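You operate a simulated robot arm through the tools that you are given. There is no shell and no other tool. Be economical: measure what you need, move in short steps, check, and stop when the job is done.

Carry out the task below with a simulated two-armed robot. There is one attempt and no reset: what you move stays moved.

## Task
Take the cap off the square bottle with the blue cap and lay it down on the top of the folding table. Then take the pink tin and leave it on the top of the trestle. Then put the pink bucket on the top of the folding table away on the upper shelf of the wooden rack. Then press the test button three times. Then open the lid of the white bin, put the folded pink cloth in the inside of the white bin and shut the lid again. Then put the blue round tin on the top of the folding table away on the planks under the deck. Then stack the white carton labelled "56" from the bare end of the folding table on top of the white carton that says "75". Then put one of the clear beakers from the bare end of the folding table on top of the green tin there. Then open the top counter drawer, put the white tank cap from the inside of the top counter drawer on the lower shelf of the narrow steel rack, then shut the drawer. Then put one of the numbered bottles from the middle shelf of the grey shelving on the filling card. The order counts. Set down upright: pink tin, blue round tin, clear beaker, numbered bottle.

It is judged by the outcome, as a careful person would: the job done as asked, and still so three seconds after it is handed in. It fails if anything else is knocked over, pushed out of place, dropped, spilled or broken. Lids that push on must go on centred and level and be pressed home; caps that screw on are set level and turned clockwise until they are tight. Flat cloth is picked up by pressing the open fingertips on it (5 to 10 N) and closing them slowly along it; thin cloth reads only 2 to 8 mm in the jaws.

## Robot
Two 7-joint arms with two-finger grippers on one trunk, on a base that drives. Base frame: it is fixed to the floor where the robot stands at the start and does not move with it; the origin is under the middle of the robot, x ahead of it, y to its left, z up. Units: m, degrees, N and s.
The left shoulder is at the start at [0.078, 0.151, 0.988], the right one opposite. With the tool pointing down near the work surface each hand reaches from about 0.34 to 0.8 m from the robot's upright axis, wherever it stands, measured 20 degrees to its own side. Places, roughly: blue round tin (6x6x9 cm) [2.4, -0.6, 0.8]; clear beaker [2.25, -0.5, 0.75]; filling card [-0.5, -2, 0.75]; folded pink cloth (13x7x4 cm) [1.2, 0, 0.8]; green tin (6x6x9 cm) [2.6, -0.3, 0.8]; inside of the white bin (26x43 cm) [5.38, -2.04, 0.42]; lid of the white bin [5.4, -2, 0.6]; lower shelf of the narrow steel rack (20x47 cm) [0.96, 1.94, 0.46]; numbered bottle [3.25, -2, 1]; pink bucket (24x18x15 cm) [1.1, -0.2, 0.8]; pink tin (6x6x9 cm) [0.5, -0.3, 0.8]; planks under the deck [8.9, 2.5, 0.7]; square bottle with the blue cap (7x7x12 cm) [0.5, 0, 0.8]; test button [1.5, -0.3, 0.8]; top counter drawer [4.1, -2, 0.7]; top of the trestle [3.2, 0.8, 0.6]; upper shelf of the wooden rack [10.5, 1.6, 1]; white carton [2.5, -0.25, 0.75]; white tank cap (7x7x3 cm) [4, -2, 0.7]. Payload 2.54 kg a hand.
Tool frame (each hand has its own): the origin (TCP) lies between the finger pads and is the grasp point; the fingertips stand 0.03 m ahead of it; z points along the fingers, y is the line along which they close. Largest opening 0.116 m; the body of the gripper starts 0.095 m behind the TCP.
Orientation is that of the tool frame in the base frame, as a unit quaternion [w, x, y, z]. With the fingers straight down and closing along the base's y, the tool's x points along the base's -x, its y along +y and its z along -z.

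## Interface
- The arms move only by the tool apply_moves. It takes "left_commands", "right_commands" or both (then of equal length, played together; a hand with none holds still); each is a list of rows, each a list of 7 numbers: the shift along the base's x, y, z in m, then the turn, a rotation vector about the base's x, y, z in degrees, then the opening, from 0 (shut) to 1 (fully open). In form: [[x, y, z, wx, wy, wz, gripper], ...]. A call has 1 to 12 rows; each row shifts and turns the commanded pose from where the row before left it. Each row takes 0.2 s and may step no farther than 0.05 m and 8.6 degrees from the row before; otherwise, or with a gripper value out of range, the whole call is refused. A pose out of reach is approached as far as the arm can. The call stops where the force on the tool passes 40 N (or 10 N more than at its start, if that is more) or the arm is blocked; 0.2 s more then pass. The fingers move at their own pace (about 0.072 m/s each) and stop on an object; they squeeze with about 42 N. The grip force told is the motor's: it shows also when the fingers shut on nothing. Time passes only in rows, and 0.2 s behind the last, so rows that do not move let the fingers close. It gives the time, the measured TCP pose, the force on the tool (base axes), the opening and the grip force at its end, in the units of the frame above (readings bear some noise), with the torque about the TCP (base axes, N m) and any sound that the robot's microphone picked up.
- Cameras (640 x 400 px; columns grow to the right, rows downward): "scene" is now at [0.1608, -0.0041, 1.131]; the picture's right is [-0.03, -1.00, 0.00], its down [-0.36, 0.01, -0.93] and it looks along [0.93, -0.03, -0.36] (base axes); focal length 214 px, centre (320, 200). "left" rides on the left gripper at [0.069, 0.015, -0.122] in its tool frame; the picture's right is [-0.21, 0.98, 0.00], its down [-0.83, -0.18, -0.53] and it looks along [-0.52, -0.11, 0.85] (tool axes); focal length 251 px, centre (320, 200). "right" rides on the right gripper at [0.069, -0.015, -0.122] in its tool frame; the picture's right is [0.21, 0.98, 0.00], its down [-0.83, 0.18, -0.53] and it looks along [-0.52, 0.12, 0.85] (tool axes); focal length 251 px, centre (320, 200). There is no depth. A picture from a camera that has moved, and an enlarged one, comes with that camera's place and axes in the base frame and with its lens.
- get_image(camera): a new picture of that camera. The clock stands still meanwhile.
- slide_trunk(by): slides the trunk up (or, below 0, down) by that many m; the arms and the scene camera ride with it, the base frame stays. It gives what a move gives, with no picture.
- roll_base(legs): drives the robot by 1 to 6 legs, each [ahead, left, turn to the left] in m, m and degrees, along the robot's own axes; the way and the turn of a leg run together, so that a leg with both is an arc; at most 1.5 m and 180 degrees a leg. The arms and the cameras ride along, it lands a little off, and it stops where it bumps. It gives what a move gives.
- pan_tilt(pan, tilt): turns the head with the scene camera to pan (to the left, within 80 degrees either way) and tilt (down, from -29 to 69), counted from straight ahead of the robot. It gives what a move gives.
- close_up(camera, box): a new picture of the part [left, top, right, bottom] of that camera's present view, enlarged. The clock stands still meanwhile.
- finish_job(): hands the job in; it is judged then, once.

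Go step by step. Nothing tells you exact positions but the pictures and the camera data: compare them with the known pose of the tool, close in by small moves and look again before you grip or let go. The budget is 546 turns and 354 pictures, counting those below and the enlarged ones. Unless the task says otherwise, let go and move clear before handing in.

The tools are called after "Call:" by a JSON object that holds its "name" and its "arguments". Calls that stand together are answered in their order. apply_moves: Moves the arms, as the interface text tells. Its arguments: {"type":"object","properties":{"left_commands":{"type":"array","items":{"type":"array","items":{"type":"number"}}},"right_commands":{"type":"array","items":{"type":"array","items":{"type":"number"}}}},"required":[]} The other tools are called the same way: slide_trunk (by) slides the trunk up or down; roll_base (legs) drives the base; pan_tilt (pan, tilt) turns the head that bears the scene camera; get_image (camera) takes a picture; close_up (camera, box) takes an enlarged picture of a part of a camera's view; finish_job () hands the job in.

At the start:

```text
time: 0.0
left_tcp_pos: [0.3916, 0.1147, 1.0385]
left_tool_rot: [0.0, 0.0, 1.0, 0.0]
left_contact_force: [-0.1, -0.2, 0.4]
left_wrist_torque: [0.0, 0.03, 0.02]
left_gripper_width: 0.1159
left_gripper_force: 0.0
right_tcp_pos: [0.3581, -0.1959, 1.0775]
right_tool_rot: [-0.001, 0.0, 1.0, -0.001]
right_contact_force: [0.4, 0.0, 0.4]
right_wrist_torque: [0.03, 0.01, 0.03]
right_gripper_width: 0.1159
right_gripper_force: 0.1
trunk travel left (down, up): [-0.225, 0.064]
robot x, y, heading: [0.0023, 0.0028, -0.1]
head pan, tilt: [-1.7, 21.0]
```

scene: 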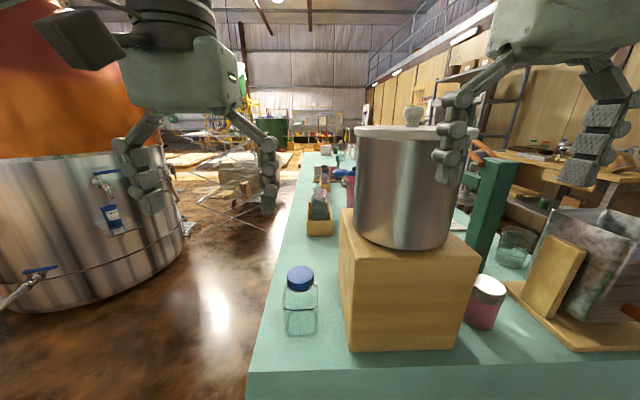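
right: 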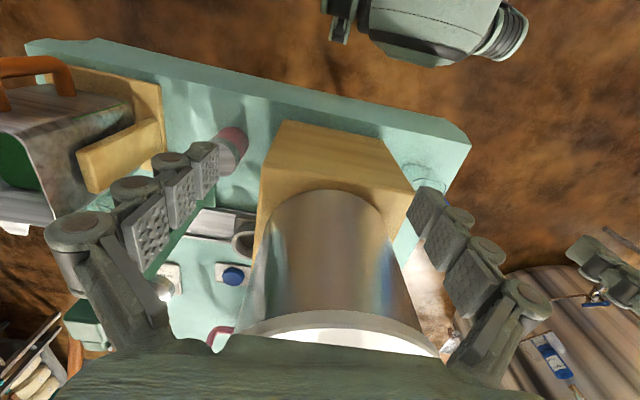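
left: 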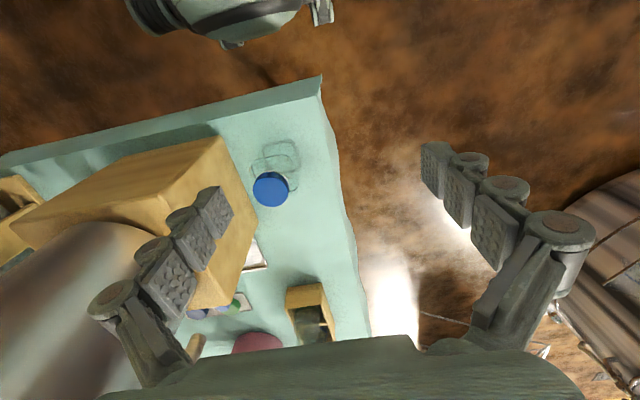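

I see the blue-capped square bottle at about (0.47, 0.025), with its cap near z 0.86, just left of the wooden block and pot. I'll look closer at it and at the layout of the table.

Call:
{"name": "close_up", "arguments": {"camera": "scene", "box": [240, 240, 400, 340]}}

Call:
{"name": "close_up", "arguments": {"camera": "left", "box": [160, 100, 400, 250]}}

Call:
{"name": "close_up", "arguments": {"camera": "scene", "box": [260, 120, 420, 220]}}

```text
4.00 times, centred on (320, 290) of scene
camera zoom: at [0.1608, -0.0041, 1.131], right [-0.03, -1.0, 0.0], down [-0.36, 0.01, -0.93], along [0.93, -0.03, -0.36], focal length 858 px, centre (320, -160)
```

zoom: 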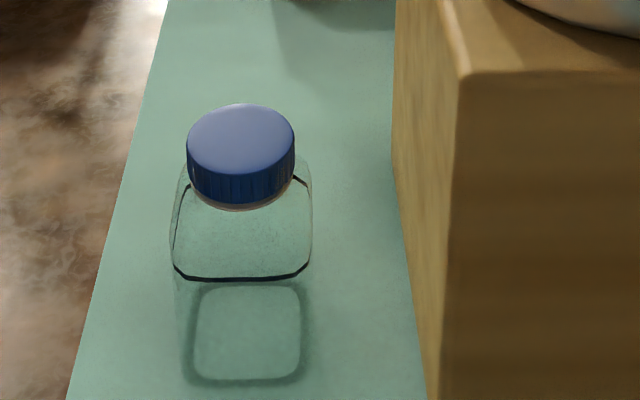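

```text
2.67 times, centred on (280, 175) of left
camera zoom: at [0.3219, 0.1292, 1.1604], right [0.21, 0.98, 0.0], down [0.83, -0.18, 0.53], along [0.52, -0.11, -0.85], focal length 670 px, centre (427, 267)
```

zoom: 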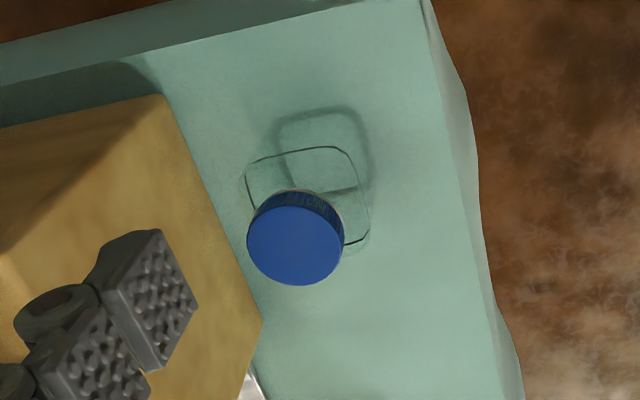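

```text
4.00 times, centred on (340, 170) of scene
camera zoom: at [0.1608, -0.0041, 1.131], right [-0.03, -1.0, 0.0], down [-0.36, 0.01, -0.93], along [0.93, -0.03, -0.36], focal length 858 px, centre (240, 320)
```

zoom: 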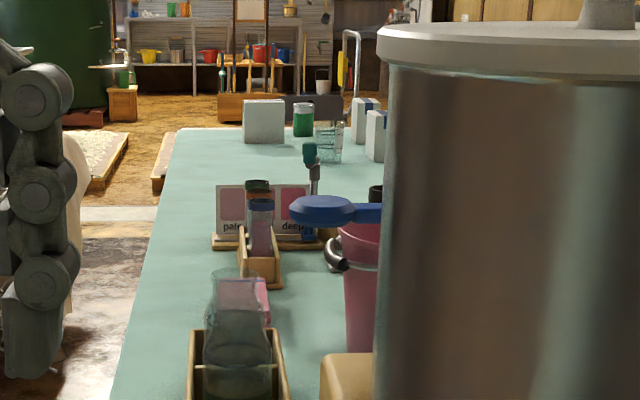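

The cap looks ribbed and screw-on, so one hand should hold the body while the other unscrews. I'll back off a little so the right hand can come in horizontally.

Call:
{"name": "roll_base", "arguments": {"legs": [[-0.12, 0, 0]]}}

Call:
{"name": "get_image", "arguments": {"camera": "scene"}}

```text
time: 1.2
left_tcp_pos: [0.2706, 0.1146, 1.0393]
left_tool_rot: [-0.001, 0.0, 1.0, 0.0]
left_contact_force: [-1.8, -1.0, 0.5]
left_wrist_torque: [-0.02, -0.06, -0.02]
left_gripper_width: 0.1162
left_gripper_force: 0.1
right_tcp_pos: [0.2369, -0.1966, 1.0786]
right_tool_rot: [0.001, 0.0, 1.0, 0.0]
right_contact_force: [0.3, 0.5, 0.5]
right_wrist_torque: [-0.03, -0.01, 0.04]
right_gripper_width: 0.1161
right_gripper_force: 0.0
trunk travel left (down, up): [-0.225, 0.064]
robot x, y, heading: [-0.1185, -0.0005, -0.1]
head pan, tilt: [-1.7, 21.0]
```

```text
347 pictures are left
camera scene: at [0.0401, -0.0041, 1.1311], right [-0.03, -1.0, 0.0], down [-0.36, 0.01, -0.93], along [0.93, -0.03, -0.36], focal length 214 px, centre (320, 200)
```

scene: 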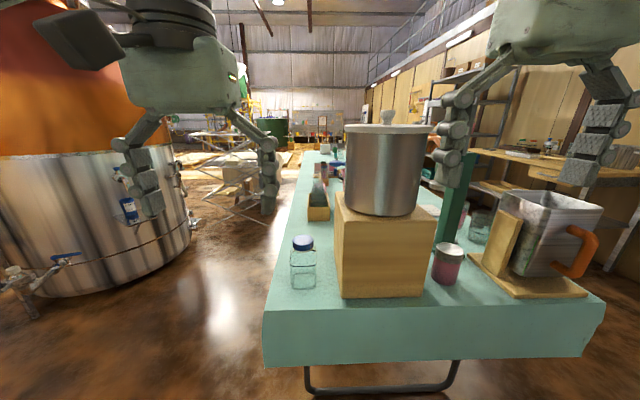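

The cap is at about (0.48, 0.024, 0.85), the body just below it, and the table surface near z 0.74. I'll move the left hand forward above the bottle and swing the right hand in front of it, pitched forward.

Call:
{"name": "apply_moves", "arguments": {"left_commands": [[0.03, 0, 0.01, 0, 0, 0, 1], [0.03, 0, 0.01, 0, 0, 0, 1], [0.03, 0, 0.005, 0, 0, 0, 1], [0.03, 0, 0, 0, 0, 0, 1], [0.03, 0, 0, 0, 0, 0, 1], [0.03, 0, 0, 0, 0, 0, 1], [0.025, 0, 0, 0, 0, 0, 1]], "right_commands": [[0, 0.02, 0, 0, -7.14, 0, 0.8], [0, 0.03, -0.02, 0, -7.14, 0, 0.8], [0, 0.035, -0.025, 0, -7.14, 0, 0.8], [0.01, 0.035, -0.025, 0, -7.14, 0, 0.8], [0.015, 0.035, -0.025, 0, -7.14, 0, 0.8], [0.02, 0.035, -0.025, 0, -7.14, 0, 0.8], [0.02, 0.03, -0.01, 0, -7.14, 0, 0.8]]}}

Call:
{"name": "get_image", "arguments": {"camera": "scene"}}

Call:
{"name": "get_image", "arguments": {"camera": "right"}}

```text
time: 2.8
left_tcp_pos: [0.4759, 0.1134, 1.0642]
left_tool_rot: [0.0, 0.001, 1.0, 0.0]
left_contact_force: [-0.8, 1.0, 0.0]
left_wrist_torque: [-0.02, -0.05, 0.0]
left_gripper_width: 0.1157
left_gripper_force: 0.1
right_tcp_pos: [0.3248, -0.0571, 0.9952]
right_tool_rot: [0.424, 0.001, 0.906, 0.001]
right_contact_force: [-0.3, 0.2, -0.1]
right_wrist_torque: [0.0, 0.0, -0.01]
right_gripper_width: 0.0925
right_gripper_force: 0.1
right hand out of reach, approached as far as the arm can: row 5, 6, 7
trunk travel left (down, up): [-0.225, 0.064]
robot x, y, heading: [-0.1169, -0.0008, 0.2]
head pan, tilt: [-1.7, 21.0]
```

```text
346 pictures are left
camera scene: at [0.0402, -0.0041, 1.1311], right [-0.03, -1.0, 0.0], down [-0.36, 0.01, -0.93], along [0.93, -0.03, -0.36], focal length 214 px, centre (320, 200)
```

scene: 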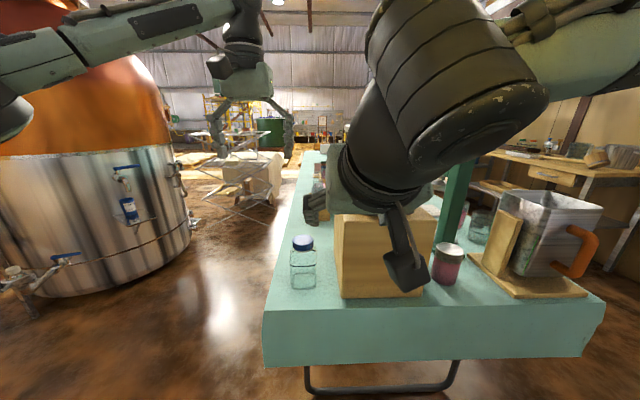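

```text
345 pictures are left
camera right: at [0.1868, -0.0699, 1.0195], right [-0.14, 0.98, -0.16], down [0.12, 0.18, 0.98], along [0.98, 0.11, -0.14], focal length 251 px, centre (320, 200)
```

right: 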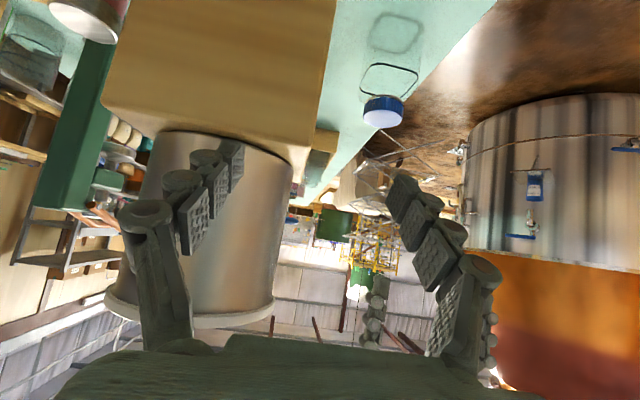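

The right hand was too close to the body to reach that pose. I'll back up another 0.12 m.

Call:
{"name": "roll_base", "arguments": {"legs": [[-0.12, 0, 0]]}}

```text
time: 4.1
left_tcp_pos: [0.3557, 0.1133, 1.0641]
left_tool_rot: [0.001, 0.0, 1.0, 0.0]
left_contact_force: [0.0, -0.6, 0.4]
left_wrist_torque: [0.0, -0.05, -0.02]
left_gripper_width: 0.1159
left_gripper_force: 0.1
right_tcp_pos: [0.2056, -0.0558, 0.995]
right_tool_rot: [0.423, 0.002, 0.906, -0.001]
right_contact_force: [-0.1, -0.5, 0.7]
right_wrist_torque: [-0.04, 0.02, 0.0]
right_gripper_width: 0.0929
right_gripper_force: 0.0
trunk travel left (down, up): [-0.225, 0.064]
robot x, y, heading: [-0.241, 0.0005, -0.1]
head pan, tilt: [-1.7, 21.0]
```

Now I'll bring the right hand to the pre-grasp line, and the left back above the bottle.

Call:
{"name": "apply_moves", "arguments": {"left_commands": [[0.025, 0, 0, 0, 0, 0, 1], [0.025, 0, 0, 0, 0, 0, 1], [0.025, 0, 0, 0, 0, 0, 1], [0.025, 0, 0, 0, 0, 0, 1], [0.025, 0, 0, 0, 0, 0, 1]], "right_commands": [[0.023, 0.016, -0.016, 0, 0, 0, 0.8], [0.023, 0.016, -0.016, 0, 0, 0, 0.8], [0.023, 0.016, -0.016, 0, 0, 0, 0.8], [0.023, 0.016, -0.016, 0, 0, 0, 0.8], [0.024, 0.016, -0.016, 0, 0, 0, 0.8]]}}

Call:
{"name": "get_image", "arguments": {"camera": "right"}}

Call:
{"name": "get_image", "arguments": {"camera": "left"}}

```text
time: 5.3
left_tcp_pos: [0.4473, 0.1094, 1.0621]
left_tool_rot: [0.0, 0.001, 1.0, 0.0]
left_contact_force: [-0.5, -0.6, -0.3]
left_wrist_torque: [0.04, 0.02, -0.02]
left_gripper_width: 0.1161
left_gripper_force: 0.1
left hand out of reach, approached as far as the arm can: row 4, 5
right_tcp_pos: [0.2992, -0.0568, 0.9569]
right_tool_rot: [0.423, 0.001, 0.906, 0.0]
right_contact_force: [0.7, -0.1, -0.1]
right_wrist_torque: [0.01, 0.01, 0.0]
right_gripper_width: 0.0931
right_gripper_force: 0.0
right hand out of reach, approached as far as the arm can: row 1, 2, 3, 4, 5
trunk travel left (down, up): [-0.225, 0.064]
robot x, y, heading: [-0.2404, -0.0009, -0.1]
head pan, tilt: [-1.7, 21.0]
```

```text
344 pictures are left
camera right: at [0.1617, -0.0686, 0.981], right [-0.14, 0.98, -0.16], down [0.12, 0.18, 0.98], along [0.98, 0.11, -0.14], focal length 251 px, centre (320, 200)
```

right: 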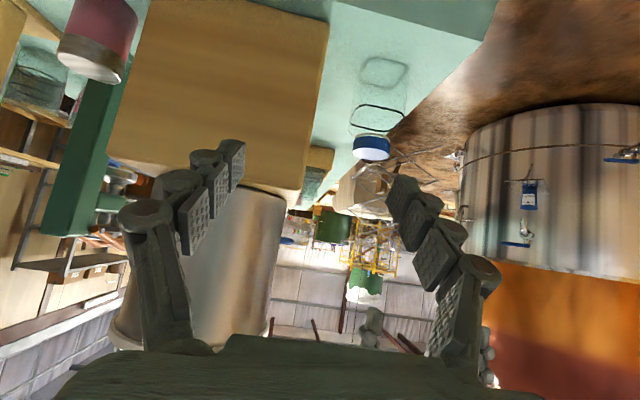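

```text
343 pictures are left
camera left: at [0.3783, 0.1256, 1.1837], right [0.22, 0.98, 0.0], down [0.83, -0.18, 0.53], along [0.52, -0.11, -0.85], focal length 251 px, centre (320, 200)
```

left: 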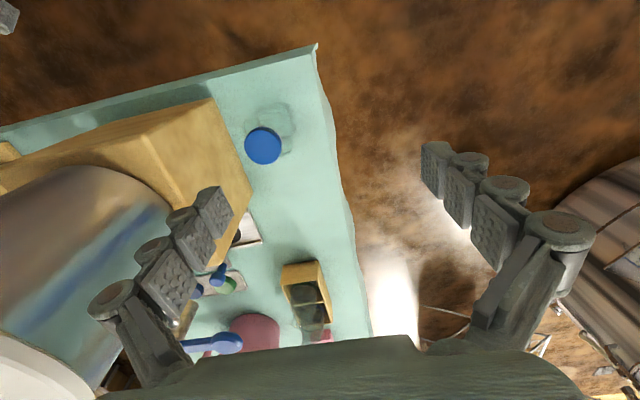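

The right hand can't cross the centre while pointing forward. I'll shift the robot left so that the bottle lies in the right hand's zone, and lift the right hand first.

Call:
{"name": "roll_base", "arguments": {"legs": [[0.06, 0.15, 0]]}}

```text
time: 7.4
left_tcp_pos: [0.5052, 0.2625, 1.0609]
left_tool_rot: [0.001, 0.0, 1.0, 0.0]
left_contact_force: [-0.3, 0.4, -0.6]
left_wrist_torque: [-0.01, 0.0, 0.01]
left_gripper_width: 0.1162
left_gripper_force: 0.1
right_tcp_pos: [0.3588, 0.0972, 0.9567]
right_tool_rot: [0.422, 0.0, 0.906, 0.001]
right_contact_force: [0.0, 0.2, 0.1]
right_wrist_torque: [-0.02, 0.0, -0.01]
right_gripper_width: 0.0925
right_gripper_force: 0.1
trunk travel left (down, up): [-0.225, 0.064]
robot x, y, heading: [-0.1778, 0.1511, 0.0]
head pan, tilt: [-1.7, 21.0]
```

Call:
{"name": "apply_moves", "arguments": {"left_commands": [[-0.01, -0.035, 0, 0, 0, 0, 1], [-0.01, -0.035, 0, 0, 0, 0, 1], [-0.01, -0.035, 0, 0, 0, 0, 1], [0, -0.035, 0, 0, 0, 0, 1]], "right_commands": [[-0.008, -0.024, 0, 0, 0, 0, 0.8], [-0.008, -0.024, 0, 0, 0, 0, 0.8], [-0.008, -0.025, -0.028, 0, 0, 0, 0.8], [0, 0, -0.029, 0, 0, 0, 0.8]]}}

Call:
{"name": "get_image", "arguments": {"camera": "right"}}

Call:
{"name": "get_image", "arguments": {"camera": "left"}}

```text
time: 8.4
left_tcp_pos: [0.4679, 0.1228, 1.0615]
left_tool_rot: [0.0, 0.0, 1.0, 0.0]
left_contact_force: [-0.1, 0.7, -0.2]
left_wrist_torque: [-0.01, 0.01, 0.01]
left_gripper_width: 0.116
left_gripper_force: 0.1
left hand out of reach, approached as far as the arm can: row 4
right_tcp_pos: [0.3336, 0.0232, 0.8988]
right_tool_rot: [0.423, 0.0, 0.906, 0.001]
right_contact_force: [-1.1, 0.0, -0.6]
right_wrist_torque: [-0.01, 0.02, -0.02]
right_gripper_width: 0.0927
right_gripper_force: 0.0
trunk travel left (down, up): [-0.225, 0.064]
robot x, y, heading: [-0.1797, 0.1501, 0.0]
head pan, tilt: [-1.7, 21.0]
```

```text
342 pictures are left
camera right: at [0.1971, 0.0094, 0.9243], right [-0.14, 0.98, -0.16], down [0.12, 0.18, 0.98], along [0.98, 0.11, -0.14], focal length 251 px, centre (320, 200)
```

right: 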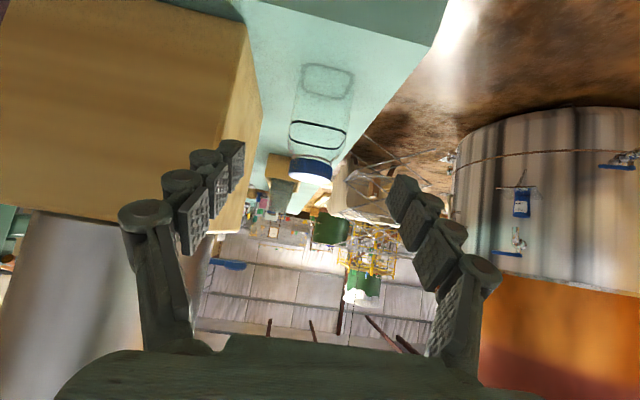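

```text
341 pictures are left
camera left: at [0.3986, 0.1373, 1.1833], right [0.21, 0.98, 0.0], down [0.83, -0.18, 0.53], along [0.52, -0.11, -0.85], focal length 251 px, centre (320, 200)
```

left: 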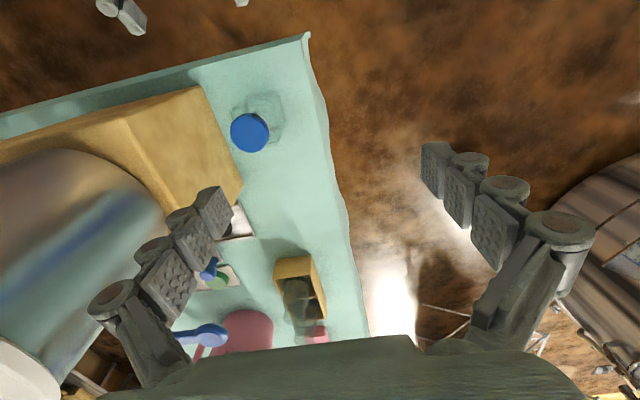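

The cap is confirmed at (0.476, 0.025, 0.855). I'll test whether the left hand can reach farther inward at a lower height.

Call:
{"name": "apply_moves", "arguments": {"left_commands": [[0, 0, -0.04, 0, 0, 0, 1], [0, 0, -0.04, 0, 0, 0, 1], [0, 0, -0.02, 0, 0, 0, 1], [0, -0.02, 0, 0, 0, 0, 1], [0, -0.02, 0, 0, 0, 0, 1], [0, -0.02, 0, 0, 0, 0, 1], [0, -0.02, 0, 0, 0, 0, 1]]}}

```text
time: 10.0
left_tcp_pos: [0.4686, 0.0417, 0.9605]
left_tool_rot: [0.0, 0.0, 1.0, 0.001]
left_contact_force: [-0.4, -1.0, 0.3]
left_wrist_torque: [0.0, -0.01, -0.02]
left_gripper_width: 0.1163
left_gripper_force: 0.0
right_tcp_pos: [0.3345, 0.0233, 0.8993]
right_tool_rot: [0.422, 0.001, 0.906, 0.0]
right_contact_force: [0.0, 0.6, -0.3]
right_wrist_torque: [0.0, 0.03, 0.02]
right_gripper_width: 0.0928
right_gripper_force: 0.1
trunk travel left (down, up): [-0.225, 0.064]
robot x, y, heading: [-0.1787, 0.1508, 0.1]
head pan, tilt: [-1.7, 21.0]
```

The left hand reaches. Now I'll bring the right hand's fingers around the bottle body.

Call:
{"name": "apply_moves", "arguments": {"right_commands": [[0.035, 0, -0.0285, 0, 0, 0, 0.8], [0.035, 0.001, -0.0285, 0, 0, 0, 0.8], [0.035, 0.001, -0.0285, 0, 0, 0, 0.8], [0.033, 0, -0.027, 0, 0, 0, 0.8]]}}

Call:
{"name": "get_image", "arguments": {"camera": "right"}}

Call:
{"name": "get_image", "arguments": {"camera": "left"}}

Call:
{"name": "get_image", "arguments": {"camera": "scene"}}

```text
time: 11.0
left_tcp_pos: [0.4683, 0.0419, 0.9605]
left_tool_rot: [0.0, 0.0, 1.0, 0.0]
left_contact_force: [-0.2, 0.1, -0.1]
left_wrist_torque: [0.01, -0.01, 0.0]
left_gripper_width: 0.1161
left_gripper_force: 0.0
right_tcp_pos: [0.4733, 0.0254, 0.7869]
right_tool_rot: [0.423, 0.0, 0.906, 0.001]
right_contact_force: [0.0, 1.3, 0.1]
right_wrist_torque: [0.01, 0.03, 0.0]
right_gripper_width: 0.0929
right_gripper_force: 0.1
trunk travel left (down, up): [-0.225, 0.064]
robot x, y, heading: [-0.1795, 0.1497, 0.3]
head pan, tilt: [-1.7, 21.0]
```

```text
340 pictures are left
camera right: at [0.3358, 0.0109, 0.8111], right [-0.14, 0.98, -0.16], down [0.12, 0.18, 0.98], along [0.98, 0.11, -0.14], focal length 251 px, centre (320, 200)
```

right: 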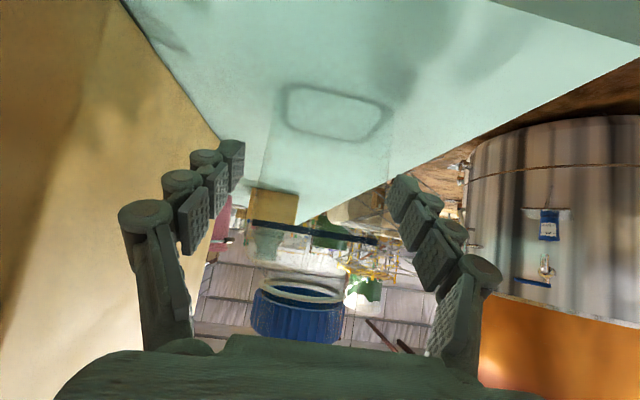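

```text
339 pictures are left
camera left: at [0.3992, 0.0569, 1.0827], right [0.21, 0.98, 0.0], down [0.83, -0.18, 0.53], along [0.52, -0.11, -0.85], focal length 251 px, centre (320, 200)
```

left: 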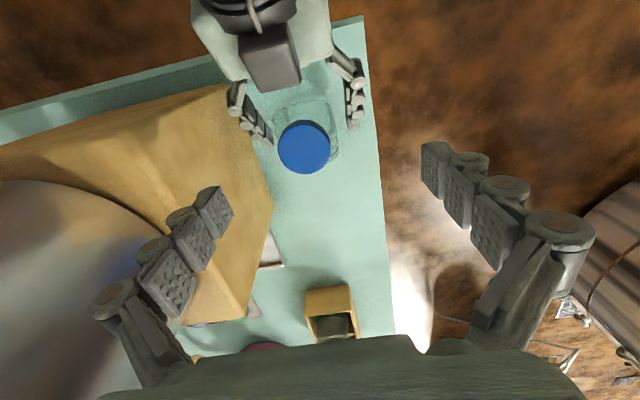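

```text
338 pictures are left
camera scene: at [-0.0181, 0.1466, 1.1309], right [-0.03, -1.0, 0.0], down [-0.36, 0.01, -0.93], along [0.93, -0.03, -0.36], focal length 214 px, centre (320, 200)
```

scene: 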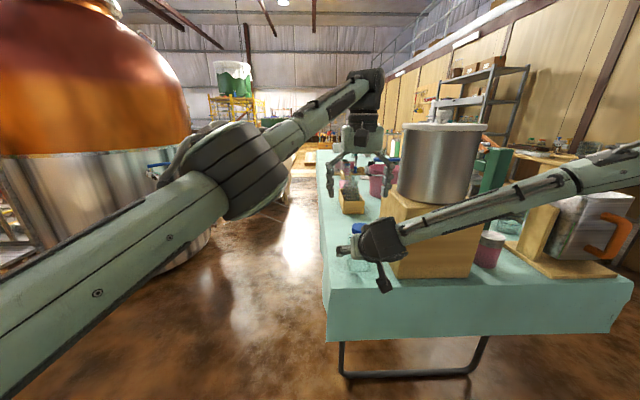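

Everything lines up. I'll close the right hand on the body and lower the partly closed left hand over the cap.

Call:
{"name": "apply_moves", "arguments": {"right_commands": [[0, 0, 0, 0, 0, 0, 0.55], [0, 0, 0, 0, 0, 0, 0.4], [0, 0, 0, 0, 0, 0, 0.3], [0, 0, 0, 0, 0, 0, 0.3], [0, 0, 0, 0, 0, 0, 0.3]], "left_commands": [[0.004, -0.008, 0, 0, 0, 0, 0.6], [0.005, -0.009, 0, 0, 0, 0, 0.6], [0, 0, -0.02, 0, 0, 0, 0.6], [0, 0, -0.02, 0, 0, 0, 0.6], [0, 0, -0.01, 0, 0, 0, 0.6]]}}

Call:
{"name": "get_image", "arguments": {"camera": "left"}}

```text
time: 12.2
left_tcp_pos: [0.4688, 0.0337, 0.9076]
left_tool_rot: [0.001, 0.001, 1.0, 0.0]
left_contact_force: [0.4, 0.5, 0.7]
left_wrist_torque: [-0.01, 0.03, 0.01]
left_gripper_width: 0.0699
left_gripper_force: 0.0
left hand out of reach, approached as far as the arm can: row 1, 2
right_tcp_pos: [0.4725, 0.0238, 0.7878]
right_tool_rot: [0.423, 0.0, 0.906, 0.0]
right_contact_force: [0.4, 0.3, -0.6]
right_wrist_torque: [-0.09, -0.05, 0.02]
right_gripper_width: 0.0653
right_gripper_force: 42.2
trunk travel left (down, up): [-0.225, 0.064]
robot x, y, heading: [-0.1783, 0.1493, -0.0]
head pan, tilt: [-1.7, 21.0]
```

```text
337 pictures are left
camera left: at [0.3998, 0.0481, 1.0292], right [0.21, 0.98, 0.0], down [0.83, -0.18, 0.53], along [0.52, -0.11, -0.85], focal length 251 px, centre (320, 200)
```

left: 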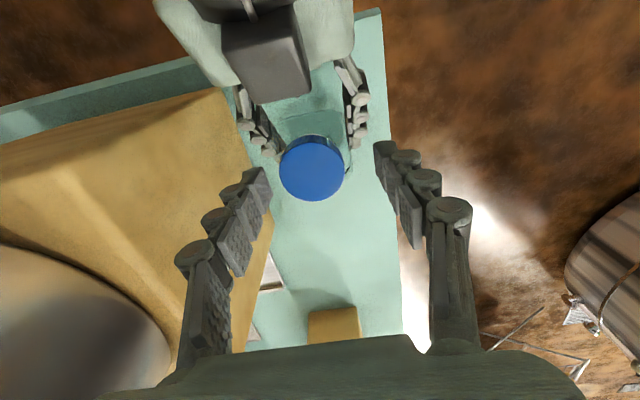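

Call:
{"name": "apply_moves", "arguments": {"left_commands": [[0, 0, -0.02, 0, 0, 0, 0.6], [0.003, -0.004, 0, 0, 0, 0, 0.6], [0.004, -0.004, 0, 0, 0, 0, 0.6]]}}

Call:
{"name": "get_image", "arguments": {"camera": "left"}}

```text
time: 13.0
left_tcp_pos: [0.4764, 0.0259, 0.8875]
left_tool_rot: [0.0, 0.0, 1.0, 0.001]
left_contact_force: [-0.3, 0.7, 0.5]
left_wrist_torque: [0.0, 0.01, 0.02]
left_gripper_width: 0.0696
left_gripper_force: 0.0
right_tcp_pos: [0.4723, 0.0259, 0.7861]
right_tool_rot: [0.423, 0.0, 0.906, 0.001]
right_contact_force: [-0.3, 0.3, 0.4]
right_wrist_torque: [-0.02, -0.02, -0.04]
right_gripper_width: 0.0652
right_gripper_force: 41.6
trunk travel left (down, up): [-0.225, 0.064]
robot x, y, heading: [-0.1791, 0.1508, 0.1]
head pan, tilt: [-1.7, 21.0]
```

```text
336 pictures are left
camera left: at [0.4069, 0.0401, 1.0095], right [0.21, 0.98, 0.0], down [0.83, -0.18, 0.53], along [0.52, -0.11, -0.85], focal length 251 px, centre (320, 200)
```

left: 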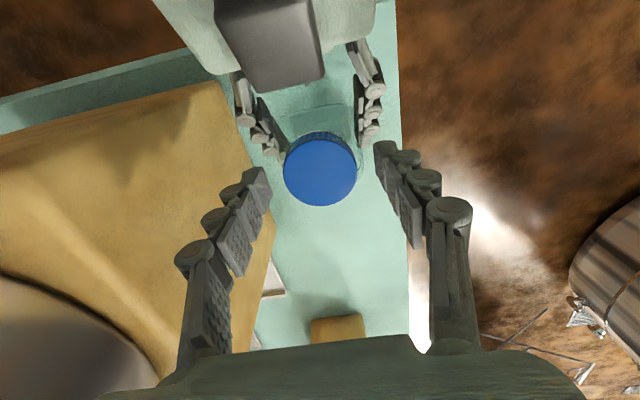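

Centred over the cap. I'll lower to it and close.

Call:
{"name": "apply_moves", "arguments": {"left_commands": [[0, 0, -0.012, 0, 0, 0, 0.6], [0, 0, -0.012, 0, 0, 0, 0.6], [0, 0, 0, 0, 0, 0, 0.3], [0, 0, 0, 0, 0, 0, 0.1], [0, 0, 0, 0, 0, 0, 0.1]]}}

Call:
{"name": "get_image", "arguments": {"camera": "left"}}

```text
time: 14.2
left_tcp_pos: [0.4755, 0.0254, 0.8639]
left_tool_rot: [0.0, 0.001, 1.0, -0.001]
left_contact_force: [-0.4, -2.9, 0.9]
left_wrist_torque: [-0.1, 0.02, -0.02]
left_gripper_width: 0.047
left_gripper_force: 42.3
right_tcp_pos: [0.4718, 0.0247, 0.7859]
right_tool_rot: [0.421, 0.0, 0.907, 0.001]
right_contact_force: [1.2, 5.0, 0.3]
right_wrist_torque: [-0.22, 0.02, 0.03]
right_gripper_width: 0.0652
right_gripper_force: 41.7
trunk travel left (down, up): [-0.225, 0.064]
robot x, y, heading: [-0.1771, 0.1488, -0.2]
head pan, tilt: [-1.7, 21.0]
```

```text
335 pictures are left
camera left: at [0.4066, 0.0401, 0.9859], right [0.22, 0.98, 0.0], down [0.83, -0.18, 0.53], along [0.52, -0.12, -0.85], focal length 251 px, centre (320, 200)
```

left: 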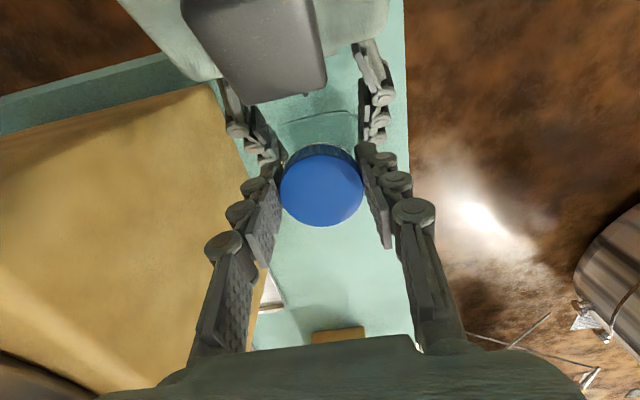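

Both are gripped. I'll twist counter-clockwise.

Call:
{"name": "apply_moves", "arguments": {"left_commands": [[0, 0, 0, 0, 0, 8, 0.1], [0, 0, 0.0003, 0, 0, 8, 0.1], [0, 0, 0.0003, 0, 0, 8, 0.1], [0, 0, 0.0003, 0, 0, 8, 0.1], [0, 0, 0.0003, 0, 0, 8, 0.1], [0, 0, 0.0003, 0, 0, 8, 0.1], [0, 0, 0.0003, 0, 0, 8, 0.1], [0, 0, 0.0003, 0, 0, 8, 0.1]]}}

Call:
{"name": "get_image", "arguments": {"camera": "left"}}

```text
time: 16.0
left_tcp_pos: [0.4762, 0.0251, 0.8653]
left_tool_rot: [0.001, -0.531, 0.848, -0.004]
left_contact_force: [13.4, -22.3, -2.1]
left_wrist_torque: [-0.81, -0.25, -0.1]
left_gripper_width: 0.0467
left_gripper_force: 42.3
right_tcp_pos: [0.4726, 0.0279, 0.787]
right_tool_rot: [0.422, -0.002, 0.906, 0.003]
right_contact_force: [-12.5, 22.1, 1.5]
right_wrist_torque: [-0.85, -0.68, 0.17]
right_gripper_width: 0.0652
right_gripper_force: 42.3
trunk travel left (down, up): [-0.225, 0.064]
robot x, y, heading: [-0.176, 0.1509, 0.1]
head pan, tilt: [-1.7, 21.0]
```

```text
334 pictures are left
camera left: at [0.4318, -0.0311, 0.9877], right [-0.78, 0.62, -0.01], down [0.52, 0.67, 0.53], along [0.34, 0.42, -0.85], focal length 251 px, centre (320, 200)
```

left: 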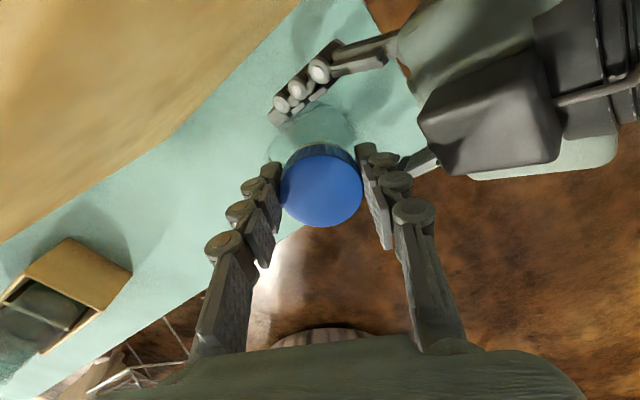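

The cap appears to turn, with little torque. I'll regrip: open, rotate back, and check centring.

Call:
{"name": "apply_moves", "arguments": {"left_commands": [[0, 0, 0, 0, 0, 0, 0.6], [0, 0, 0, 0, 0, 0, 0.6], [0, 0, 0, 0, 0, -8.5, 0.6], [0, 0, 0, 0, 0, -8.5, 0.6], [0, 0, 0, 0, 0, -8.5, 0.6], [0, 0, 0, 0, 0, -8.5, 0.6], [0, 0, 0, 0, 0, -8.5, 0.6], [0, 0, 0, 0, 0, -8.5, 0.6], [0, 0, 0, 0, 0, -8.5, 0.6], [0, 0, 0, 0, 0, -8.5, 0.6], [0, 0, 0, 0, 0, -8.5, 0.6], [0, 0, 0, 0, 0, -8.5, 0.6]]}}

Call:
{"name": "get_image", "arguments": {"camera": "left"}}

```text
time: 18.6
left_tcp_pos: [0.4753, 0.0259, 0.8667]
left_tool_rot: [0.0, 0.183, 0.983, 0.0]
left_contact_force: [0.3, -0.4, 0.1]
left_wrist_torque: [0.0, -0.02, 0.01]
left_gripper_width: 0.0695
left_gripper_force: 0.1
right_tcp_pos: [0.4724, 0.0249, 0.7873]
right_tool_rot: [0.423, 0.0, 0.906, 0.001]
right_contact_force: [1.0, -2.0, 2.5]
right_wrist_torque: [0.1, 0.06, 0.0]
right_gripper_width: 0.0656
right_gripper_force: 41.8
trunk travel left (down, up): [-0.225, 0.064]
robot x, y, heading: [-0.18, 0.1464, 0.1]
head pan, tilt: [-1.7, 21.0]
```

```text
333 pictures are left
camera left: at [0.4162, 0.0643, 0.9879], right [0.55, 0.83, 0.0], down [0.7, -0.47, 0.53], along [0.45, -0.3, -0.85], focal length 251 px, centre (320, 200)
```

left: 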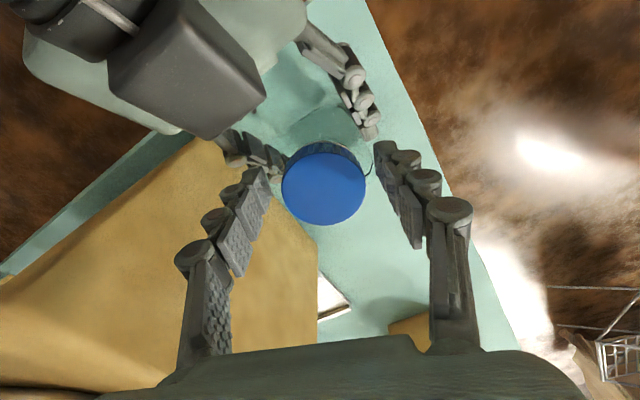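

Call:
{"name": "apply_moves", "arguments": {"left_commands": [[0, 0, 0, 0, 0, -8.5, 0.6], [0, 0, 0, 0, 0, -8.5, 0.6], [0, 0, 0, 0, 0, 0, 0.3], [0, 0, 0, 0, 0, 0, 0.1], [0, 0, 0, 0, 0, 0, 0.1]]}}

Call:
{"name": "apply_moves", "arguments": {"left_commands": [[0, 0, 0.0003, 0, 0, 8, 0.1], [0, 0, 0.0003, 0, 0, 8, 0.1], [0, 0, 0.0003, 0, 0, 8, 0.1], [0, 0, 0.0003, 0, 0, 8, 0.1], [0, 0, 0.0003, 0, 0, 8, 0.1], [0, 0, 0.0003, 0, 0, 8, 0.1], [0, 0, 0.0003, 0, 0, 8, 0.1], [0, 0, 0.0003, 0, 0, 8, 0.1], [0, 0, 0.0003, 0, 0, 8, 0.1], [0, 0, 0.0003, 0, 0, 8, 0.1], [0, 0, 0.0003, 0, 0, 8, 0.1], [0, 0, 0.0003, 0, 0, 8, 0.1]]}}

Call:
{"name": "get_image", "arguments": {"camera": "right"}}

```text
time: 19.8
left_tcp_pos: [0.4757, 0.0267, 0.8657]
left_tool_rot: [0.002, 0.324, 0.946, 0.001]
left_contact_force: [8.8, 6.6, 1.1]
left_wrist_torque: [0.33, -0.14, 0.03]
left_gripper_width: 0.0499
left_gripper_force: 42.4
right_tcp_pos: [0.4732, 0.0246, 0.7864]
right_tool_rot: [0.423, 0.0, 0.906, 0.0]
right_contact_force: [-6.5, -6.5, 3.3]
right_wrist_torque: [0.55, -0.56, -0.18]
right_gripper_width: 0.0655
right_gripper_force: 42.3
trunk travel left (down, up): [-0.225, 0.064]
robot x, y, heading: [-0.1775, 0.1535, -0.2]
head pan, tilt: [-1.7, 21.0]
```

```text
time: 22.4
left_tcp_pos: [0.4758, 0.0238, 0.8689]
left_tool_rot: [0.001, -0.486, 0.874, -0.002]
left_contact_force: [16.1, -11.7, -9.8]
left_wrist_torque: [-0.65, -0.63, -0.05]
left_gripper_width: 0.0495
left_gripper_force: 42.4
right_tcp_pos: [0.472, 0.0256, 0.7886]
right_tool_rot: [0.423, -0.001, 0.906, 0.002]
right_contact_force: [-16.3, 11.0, 8.0]
right_wrist_torque: [-0.35, -0.71, 0.09]
right_gripper_width: 0.0654
right_gripper_force: 42.3
trunk travel left (down, up): [-0.225, 0.064]
robot x, y, heading: [-0.1797, 0.1494, -0.2]
head pan, tilt: [-1.7, 21.0]
```

```text
332 pictures are left
camera right: at [0.3351, 0.012, 0.8122], right [-0.14, 0.98, -0.16], down [0.12, 0.18, 0.98], along [0.98, 0.12, -0.14], focal length 251 px, centre (320, 200)
```

right: 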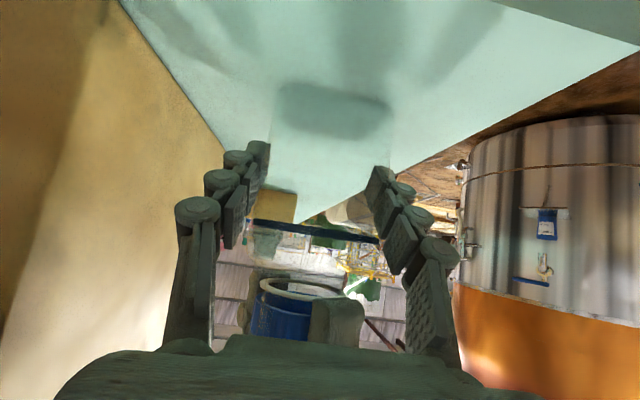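

Still engaged after about 160° of turn. Another regrip cycle.

Call:
{"name": "apply_moves", "arguments": {"left_commands": [[0, 0, 0, 0, 0, 0, 0.6], [0, 0, -0.001, 0, 0, 0, 0.6], [0, 0, 0, 0, 0, -8.5, 0.6], [0, 0, 0, 0, 0, -8.5, 0.6], [0, 0, 0, 0, 0, -8.5, 0.6], [0, 0, 0, 0, 0, -8.5, 0.6], [0, 0, 0, 0, 0, -8.5, 0.6], [0, 0, 0, 0, 0, -8.5, 0.6], [0, 0, 0, 0, 0, -8.5, 0.6], [0, 0, 0, 0, 0, -8.5, 0.6], [0, 0, 0, 0, 0, -8.5, 0.6], [0, 0, 0, 0, 0, -8.5, 0.6]]}}

Call:
{"name": "apply_moves", "arguments": {"left_commands": [[0, 0, 0, 0, 0, 0, 0.3], [0, 0, 0, 0, 0, 0, 0.1], [0, 0, 0, 0, 0, 0, 0.1], [0, 0, 0.0002, 0, 0, 8.5, 0.1], [0, 0, 0.0002, 0, 0, 8.5, 0.1], [0, 0, 0.0002, 0, 0, 8.5, 0.1], [0, 0, 0.0002, 0, 0, 8.5, 0.1], [0, 0, 0.0002, 0, 0, 8.5, 0.1], [0, 0, 0.0002, 0, 0, 8.5, 0.1], [0, 0, 0.0002, 0, 0, 8.5, 0.1], [0, 0, 0.0002, 0, 0, 8.5, 0.1], [0, 0, 0.0002, 0, 0, 8.5, 0.1]]}}

Call:
{"name": "get_image", "arguments": {"camera": "right"}}

```text
time: 25.0
left_tcp_pos: [0.476, 0.0258, 0.8678]
left_tool_rot: [0.0, 0.236, 0.972, 0.0]
left_contact_force: [-0.1, -1.2, 0.0]
left_wrist_torque: [0.01, 0.03, 0.0]
left_gripper_width: 0.0696
left_gripper_force: 0.1
right_tcp_pos: [0.4735, 0.0255, 0.7876]
right_tool_rot: [0.423, 0.001, 0.906, 0.0]
right_contact_force: [0.5, -1.8, 1.7]
right_wrist_torque: [0.08, 0.11, 0.01]
right_gripper_width: 0.0653
right_gripper_force: 41.8
trunk travel left (down, up): [-0.225, 0.064]
robot x, y, heading: [-0.1797, 0.1524, 0.1]
head pan, tilt: [-1.7, 21.0]
```

```text
time: 27.6
left_tcp_pos: [0.475, 0.0246, 0.8701]
left_tool_rot: [0.0, -0.419, 0.908, -0.001]
left_contact_force: [9.2, -9.7, -3.5]
left_wrist_torque: [-0.44, -0.21, -0.04]
left_gripper_width: 0.0488
left_gripper_force: 42.5
right_tcp_pos: [0.4719, 0.0258, 0.7859]
right_tool_rot: [0.423, -0.001, 0.906, 0.001]
right_contact_force: [-9.0, 9.2, 2.4]
right_wrist_torque: [-0.33, -0.58, 0.03]
right_gripper_width: 0.0652
right_gripper_force: 42.1
trunk travel left (down, up): [-0.225, 0.064]
robot x, y, heading: [-0.1825, 0.1506, -0.1]
head pan, tilt: [-1.7, 21.0]
```

```text
331 pictures are left
camera right: at [0.3348, 0.0119, 0.812], right [-0.14, 0.98, -0.16], down [0.12, 0.18, 0.98], along [0.98, 0.12, -0.14], focal length 251 px, centre (320, 200)
```

right: 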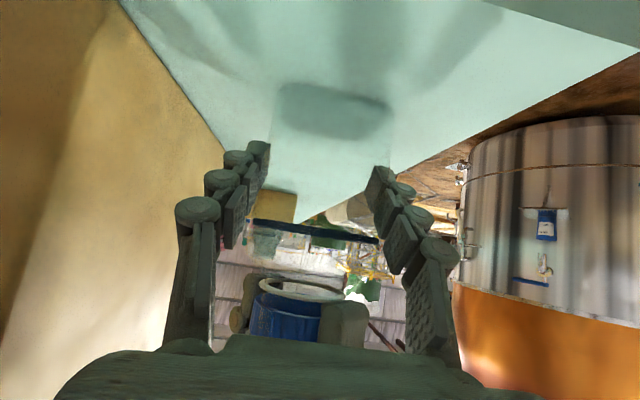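

The cap is rising. One more cycle.

Call:
{"name": "apply_moves", "arguments": {"left_commands": [[0, 0, 0, 0, 0, 0, 0.6], [0, 0, 0, 0, 0, 0, 0.6], [0, 0, 0, 0, 0, -8.5, 0.6], [0, 0, 0, 0, 0, -8.5, 0.6], [0, 0, 0, 0, 0, -8.5, 0.6], [0, 0, 0, 0, 0, -8.5, 0.6], [0, 0, 0, 0, 0, -8.5, 0.6], [0, 0, 0, 0, 0, -8.5, 0.6], [0, 0, 0, 0, 0, -8.5, 0.6], [0, 0, 0, 0, 0, -8.5, 0.6], [0, 0, 0, 0, 0, -8.5, 0.6], [0, 0, 0, 0, 0, -8.5, 0.6]]}}

Call:
{"name": "apply_moves", "arguments": {"left_commands": [[0, 0, 0, 0, 0, 0, 0.3], [0, 0, 0, 0, 0, 0, 0.1], [0, 0, 0, 0, 0, 0, 0.1], [0, 0, 0.0002, 0, 0, 8.5, 0.1], [0, 0, 0.0002, 0, 0, 8.5, 0.1], [0, 0, 0.0002, 0, 0, 8.5, 0.1], [0, 0, 0.0002, 0, 0, 8.5, 0.1], [0, 0, 0.0002, 0, 0, 8.5, 0.1], [0, 0, 0.0002, 0, 0, 8.5, 0.1], [0, 0, 0.0002, 0, 0, 8.5, 0.1], [0, 0, 0.0002, 0, 0, 8.5, 0.1], [0, 0, 0.0002, 0, 0, 8.5, 0.1]]}}

Call:
{"name": "apply_moves", "arguments": {"left_commands": [[0, 0, 0.0005, 0, 0, 8.5, 0.1], [0, 0, 0.0005, 0, 0, 8.5, 0.1], [0, 0, 0.001, 0, 0, 0, 0.1], [0, 0, 0.001, 0, 0, 0, 0.1], [0, 0, 0.001, 0, 0, 0, 0.1]]}}

Call:
{"name": "get_image", "arguments": {"camera": "right"}}

```text
time: 30.2
left_tcp_pos: [0.4759, 0.0261, 0.8695]
left_tool_rot: [0.0, 0.306, 0.952, 0.0]
left_contact_force: [-0.6, 0.5, -0.3]
left_wrist_torque: [0.01, 0.03, 0.01]
left_gripper_width: 0.069
left_gripper_force: 0.1
right_tcp_pos: [0.4714, 0.0247, 0.7871]
right_tool_rot: [0.422, 0.001, 0.906, 0.001]
right_contact_force: [0.3, -0.9, 0.4]
right_wrist_torque: [0.08, 0.11, 0.01]
right_gripper_width: 0.0652
right_gripper_force: 41.9
trunk travel left (down, up): [-0.225, 0.064]
robot x, y, heading: [-0.1823, 0.1527, 0.1]
head pan, tilt: [-1.7, 21.0]
```

```text
time: 32.8
left_tcp_pos: [0.4758, 0.0256, 0.8714]
left_tool_rot: [0.0, -0.352, 0.936, 0.0]
left_contact_force: [-0.1, 0.6, 0.5]
left_wrist_torque: [0.03, -0.01, 0.06]
left_gripper_width: 0.0487
left_gripper_force: 41.8
right_tcp_pos: [0.4732, 0.0254, 0.7863]
right_tool_rot: [0.423, 0.001, 0.906, 0.0]
right_contact_force: [-0.1, 0.7, -0.3]
right_wrist_torque: [0.06, 0.09, 0.01]
right_gripper_width: 0.065
right_gripper_force: 42.0
trunk travel left (down, up): [-0.225, 0.064]
robot x, y, heading: [-0.1794, 0.1502, 0.0]
head pan, tilt: [-1.7, 21.0]
```

```text
time: 34.0
left_tcp_pos: [0.4763, 0.0256, 0.8758]
left_tool_rot: [0.0, -0.485, 0.874, 0.0]
left_contact_force: [-2.2, -3.6, -1.9]
left_wrist_torque: [-0.05, -0.02, -0.04]
left_gripper_width: 0.0487
left_gripper_force: 41.8
right_tcp_pos: [0.4721, 0.0245, 0.7873]
right_tool_rot: [0.423, 0.0, 0.906, 0.001]
right_contact_force: [1.6, 3.2, -0.2]
right_wrist_torque: [-0.19, 0.18, 0.1]
right_gripper_width: 0.065
right_gripper_force: 42.2
trunk travel left (down, up): [-0.225, 0.064]
robot x, y, heading: [-0.1765, 0.1466, 0.2]
head pan, tilt: [-1.7, 21.0]
```

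```text
330 pictures are left
camera right: at [0.3354, 0.0111, 0.8119], right [-0.14, 0.98, -0.16], down [0.12, 0.18, 0.98], along [0.98, 0.12, -0.14], focal length 251 px, centre (320, 200)
```

right: 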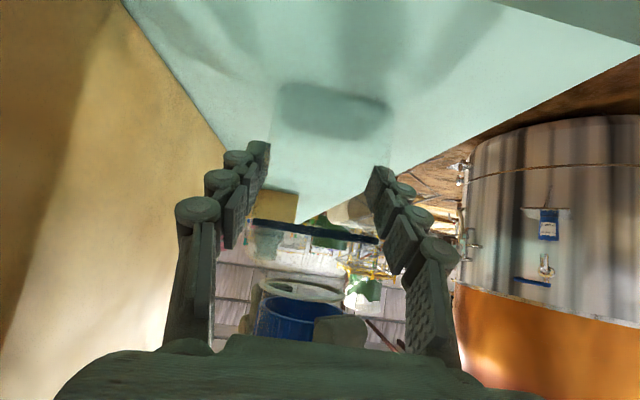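

Contact force vanished, so the cap is free. I'll lift it.

Call:
{"name": "apply_moves", "arguments": {"left_commands": [[0, 0, 0.004, 0, 0, 0, 0.1], [0, 0, 0.006, 0, 0, 0, 0.1], [0, 0, 0.015, 0, 0, 0, 0.1], [0, 0, 0.02, 0, 0, 0, 0.1], [0, 0, 0.02, 0, 0, 0, 0.1]]}}

Call:
{"name": "get_image", "arguments": {"camera": "left"}}

```text
time: 35.2
left_tcp_pos: [0.4758, 0.0253, 0.9195]
left_tool_rot: [0.0, -0.485, 0.875, -0.001]
left_contact_force: [0.3, 0.0, -0.9]
left_wrist_torque: [0.0, 0.0, 0.01]
left_gripper_width: 0.0478
left_gripper_force: 41.8
left hand out of reach, approached as far as the arm can: row 5
right_tcp_pos: [0.4727, 0.0237, 0.7866]
right_tool_rot: [0.422, 0.001, 0.906, 0.001]
right_contact_force: [-0.6, -1.6, 1.0]
right_wrist_torque: [0.06, 0.15, 0.06]
right_gripper_width: 0.065
right_gripper_force: 41.7
trunk travel left (down, up): [-0.225, 0.064]
robot x, y, heading: [-0.1805, 0.1555, 0.0]
head pan, tilt: [-1.7, 21.0]
```

```text
329 pictures are left
camera left: at [0.4257, -0.0254, 1.0428], right [-0.71, 0.7, 0.0], down [0.59, 0.6, 0.53], along [0.37, 0.38, -0.85], focal length 251 px, centre (320, 200)
```

left: 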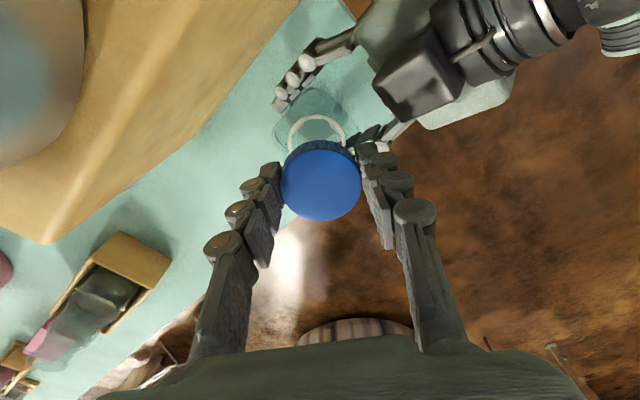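

The cap is off. Next I'll release the bottle with the right hand and withdraw it along the approach line.

Call:
{"name": "apply_moves", "arguments": {"right_commands": [[0, 0, 0, 0, 0, 0, 0.65], [0, 0, 0, 0, 0, 0, 0.8], [0, 0, 0, 0, 0, 0, 0.8], [-0.015, 0, 0.0125, 0, 0, 0, 0.8], [-0.035, 0, 0.0285, 0, 0, 0, 0.8], [-0.035, 0, 0.0285, 0, 0, 0, 0.8], [-0.035, 0, 0.0285, 0, 0, 0, 0.8], [-0.02, 0, 0.016, 0, 0, 0, 0.8]]}}

Call:
{"name": "get_image", "arguments": {"camera": "right"}}

```text
time: 37.0
left_tcp_pos: [0.4751, 0.0267, 0.9212]
left_tool_rot: [0.001, -0.484, 0.875, 0.0]
left_contact_force: [0.1, 1.0, 0.7]
left_wrist_torque: [0.0, 0.01, -0.01]
left_gripper_width: 0.0469
left_gripper_force: 42.1
right_tcp_pos: [0.3322, 0.0251, 0.9003]
right_tool_rot: [0.423, 0.0, 0.906, 0.001]
right_contact_force: [-0.6, 0.5, -0.2]
right_wrist_torque: [0.0, 0.01, 0.02]
right_gripper_width: 0.0931
right_gripper_force: 0.1
trunk travel left (down, up): [-0.225, 0.064]
robot x, y, heading: [-0.1774, 0.1514, -0.1]
head pan, tilt: [-1.7, 21.0]
```

```text
328 pictures are left
camera right: at [0.1942, 0.0111, 0.9252], right [-0.14, 0.98, -0.16], down [0.12, 0.18, 0.98], along [0.98, 0.11, -0.14], focal length 251 px, centre (320, 200)
```

right: 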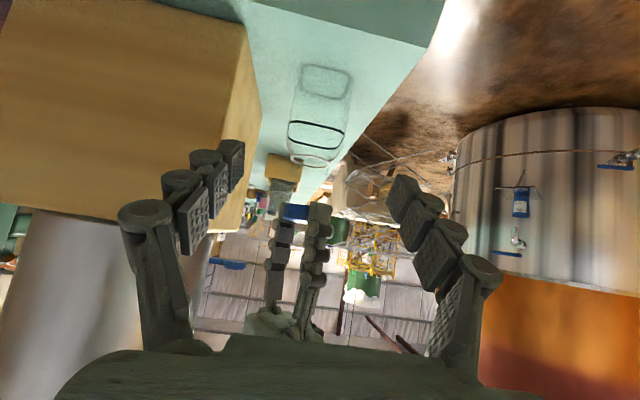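

The bottle is standing free and uncapped. I'll put the right arm back to rest, then drive forward 0.125 m, which carries the cap beyond the bottle.

Call:
{"name": "apply_moves", "arguments": {"right_commands": [[-0.02, 0, 0.02, 0, 7.1, 0, 0.8], [-0.02, -0.01, 0.025, 0, 7.1, 0, 0.8], [-0.02, -0.015, 0.025, 0, 7.1, 0, 0.8], [-0.02, -0.015, 0.025, 0, 7.1, 0, 0.8], [-0.02, -0.015, 0.025, 0, 7.1, 0, 0.8], [-0.02, -0.015, 0.03, 0, 7.1, 0, 0.8], [-0.02, -0.015, 0.03, 0, 7.1, 0, 0.8]]}}

Call:
{"name": "roll_base", "arguments": {"legs": [[0.125, 0, 0]]}}

Call:
{"name": "get_image", "arguments": {"camera": "left"}}

Call:
{"name": "get_image", "arguments": {"camera": "scene"}}

```text
time: 38.6
left_tcp_pos: [0.4746, 0.0261, 0.9188]
left_tool_rot: [0.0, -0.485, 0.875, 0.0]
left_contact_force: [-0.2, 1.5, 0.1]
left_wrist_torque: [-0.02, 0.0, 0.02]
left_gripper_width: 0.0473
left_gripper_force: 41.8
right_tcp_pos: [0.1926, -0.0603, 1.0806]
right_tool_rot: [0.001, 0.0, 1.0, 0.001]
right_contact_force: [0.0, 0.5, -0.3]
right_wrist_torque: [-0.01, -0.02, 0.01]
right_gripper_width: 0.0928
right_gripper_force: 0.1
trunk travel left (down, up): [-0.225, 0.064]
robot x, y, heading: [-0.1789, 0.1512, -0.3]
head pan, tilt: [-1.7, 21.0]
```

```text
time: 39.8
left_tcp_pos: [0.5994, 0.0262, 0.9191]
left_tool_rot: [0.0, -0.485, 0.875, 0.0]
left_contact_force: [0.4, -0.4, 0.3]
left_wrist_torque: [0.02, -0.02, -0.01]
left_gripper_width: 0.0471
left_gripper_force: 41.6
right_tcp_pos: [0.3177, -0.0591, 1.0819]
right_tool_rot: [0.003, -0.001, 1.0, 0.0]
right_contact_force: [-0.6, -0.1, 0.1]
right_wrist_torque: [-0.01, 0.01, 0.0]
right_gripper_width: 0.093
right_gripper_force: 0.0
trunk travel left (down, up): [-0.225, 0.064]
robot x, y, heading: [-0.0567, 0.1511, 0.1]
head pan, tilt: [-1.7, 21.0]
```

```text
327 pictures are left
camera left: at [0.5497, -0.0251, 1.042], right [-0.71, 0.7, 0.0], down [0.59, 0.6, 0.53], along [0.37, 0.38, -0.85], focal length 251 px, centre (320, 200)
```

left: 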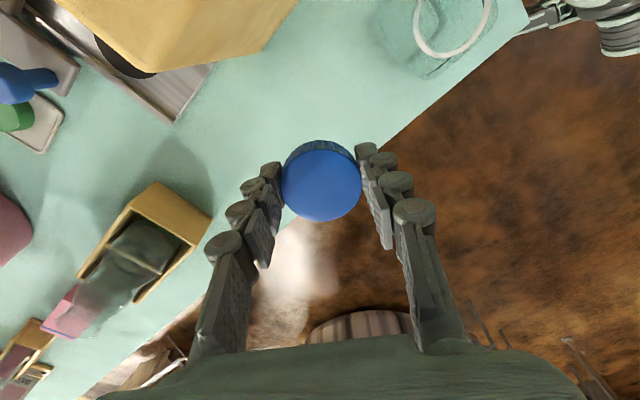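

```text
326 pictures are left
camera scene: at [0.1056, 0.1468, 1.1308], right [-0.03, -1.0, 0.0], down [-0.36, 0.01, -0.93], along [0.93, -0.03, -0.36], focal length 214 px, centre (320, 200)
```

scene: 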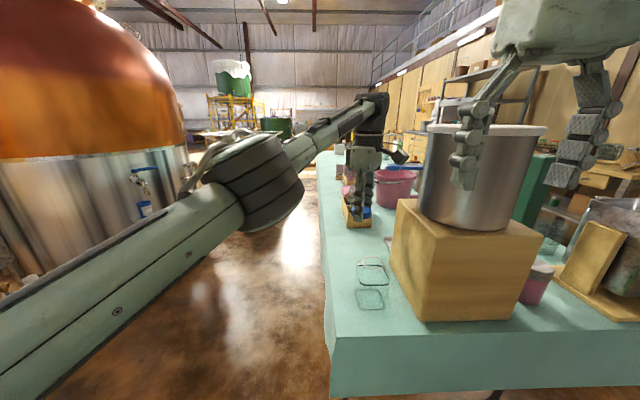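

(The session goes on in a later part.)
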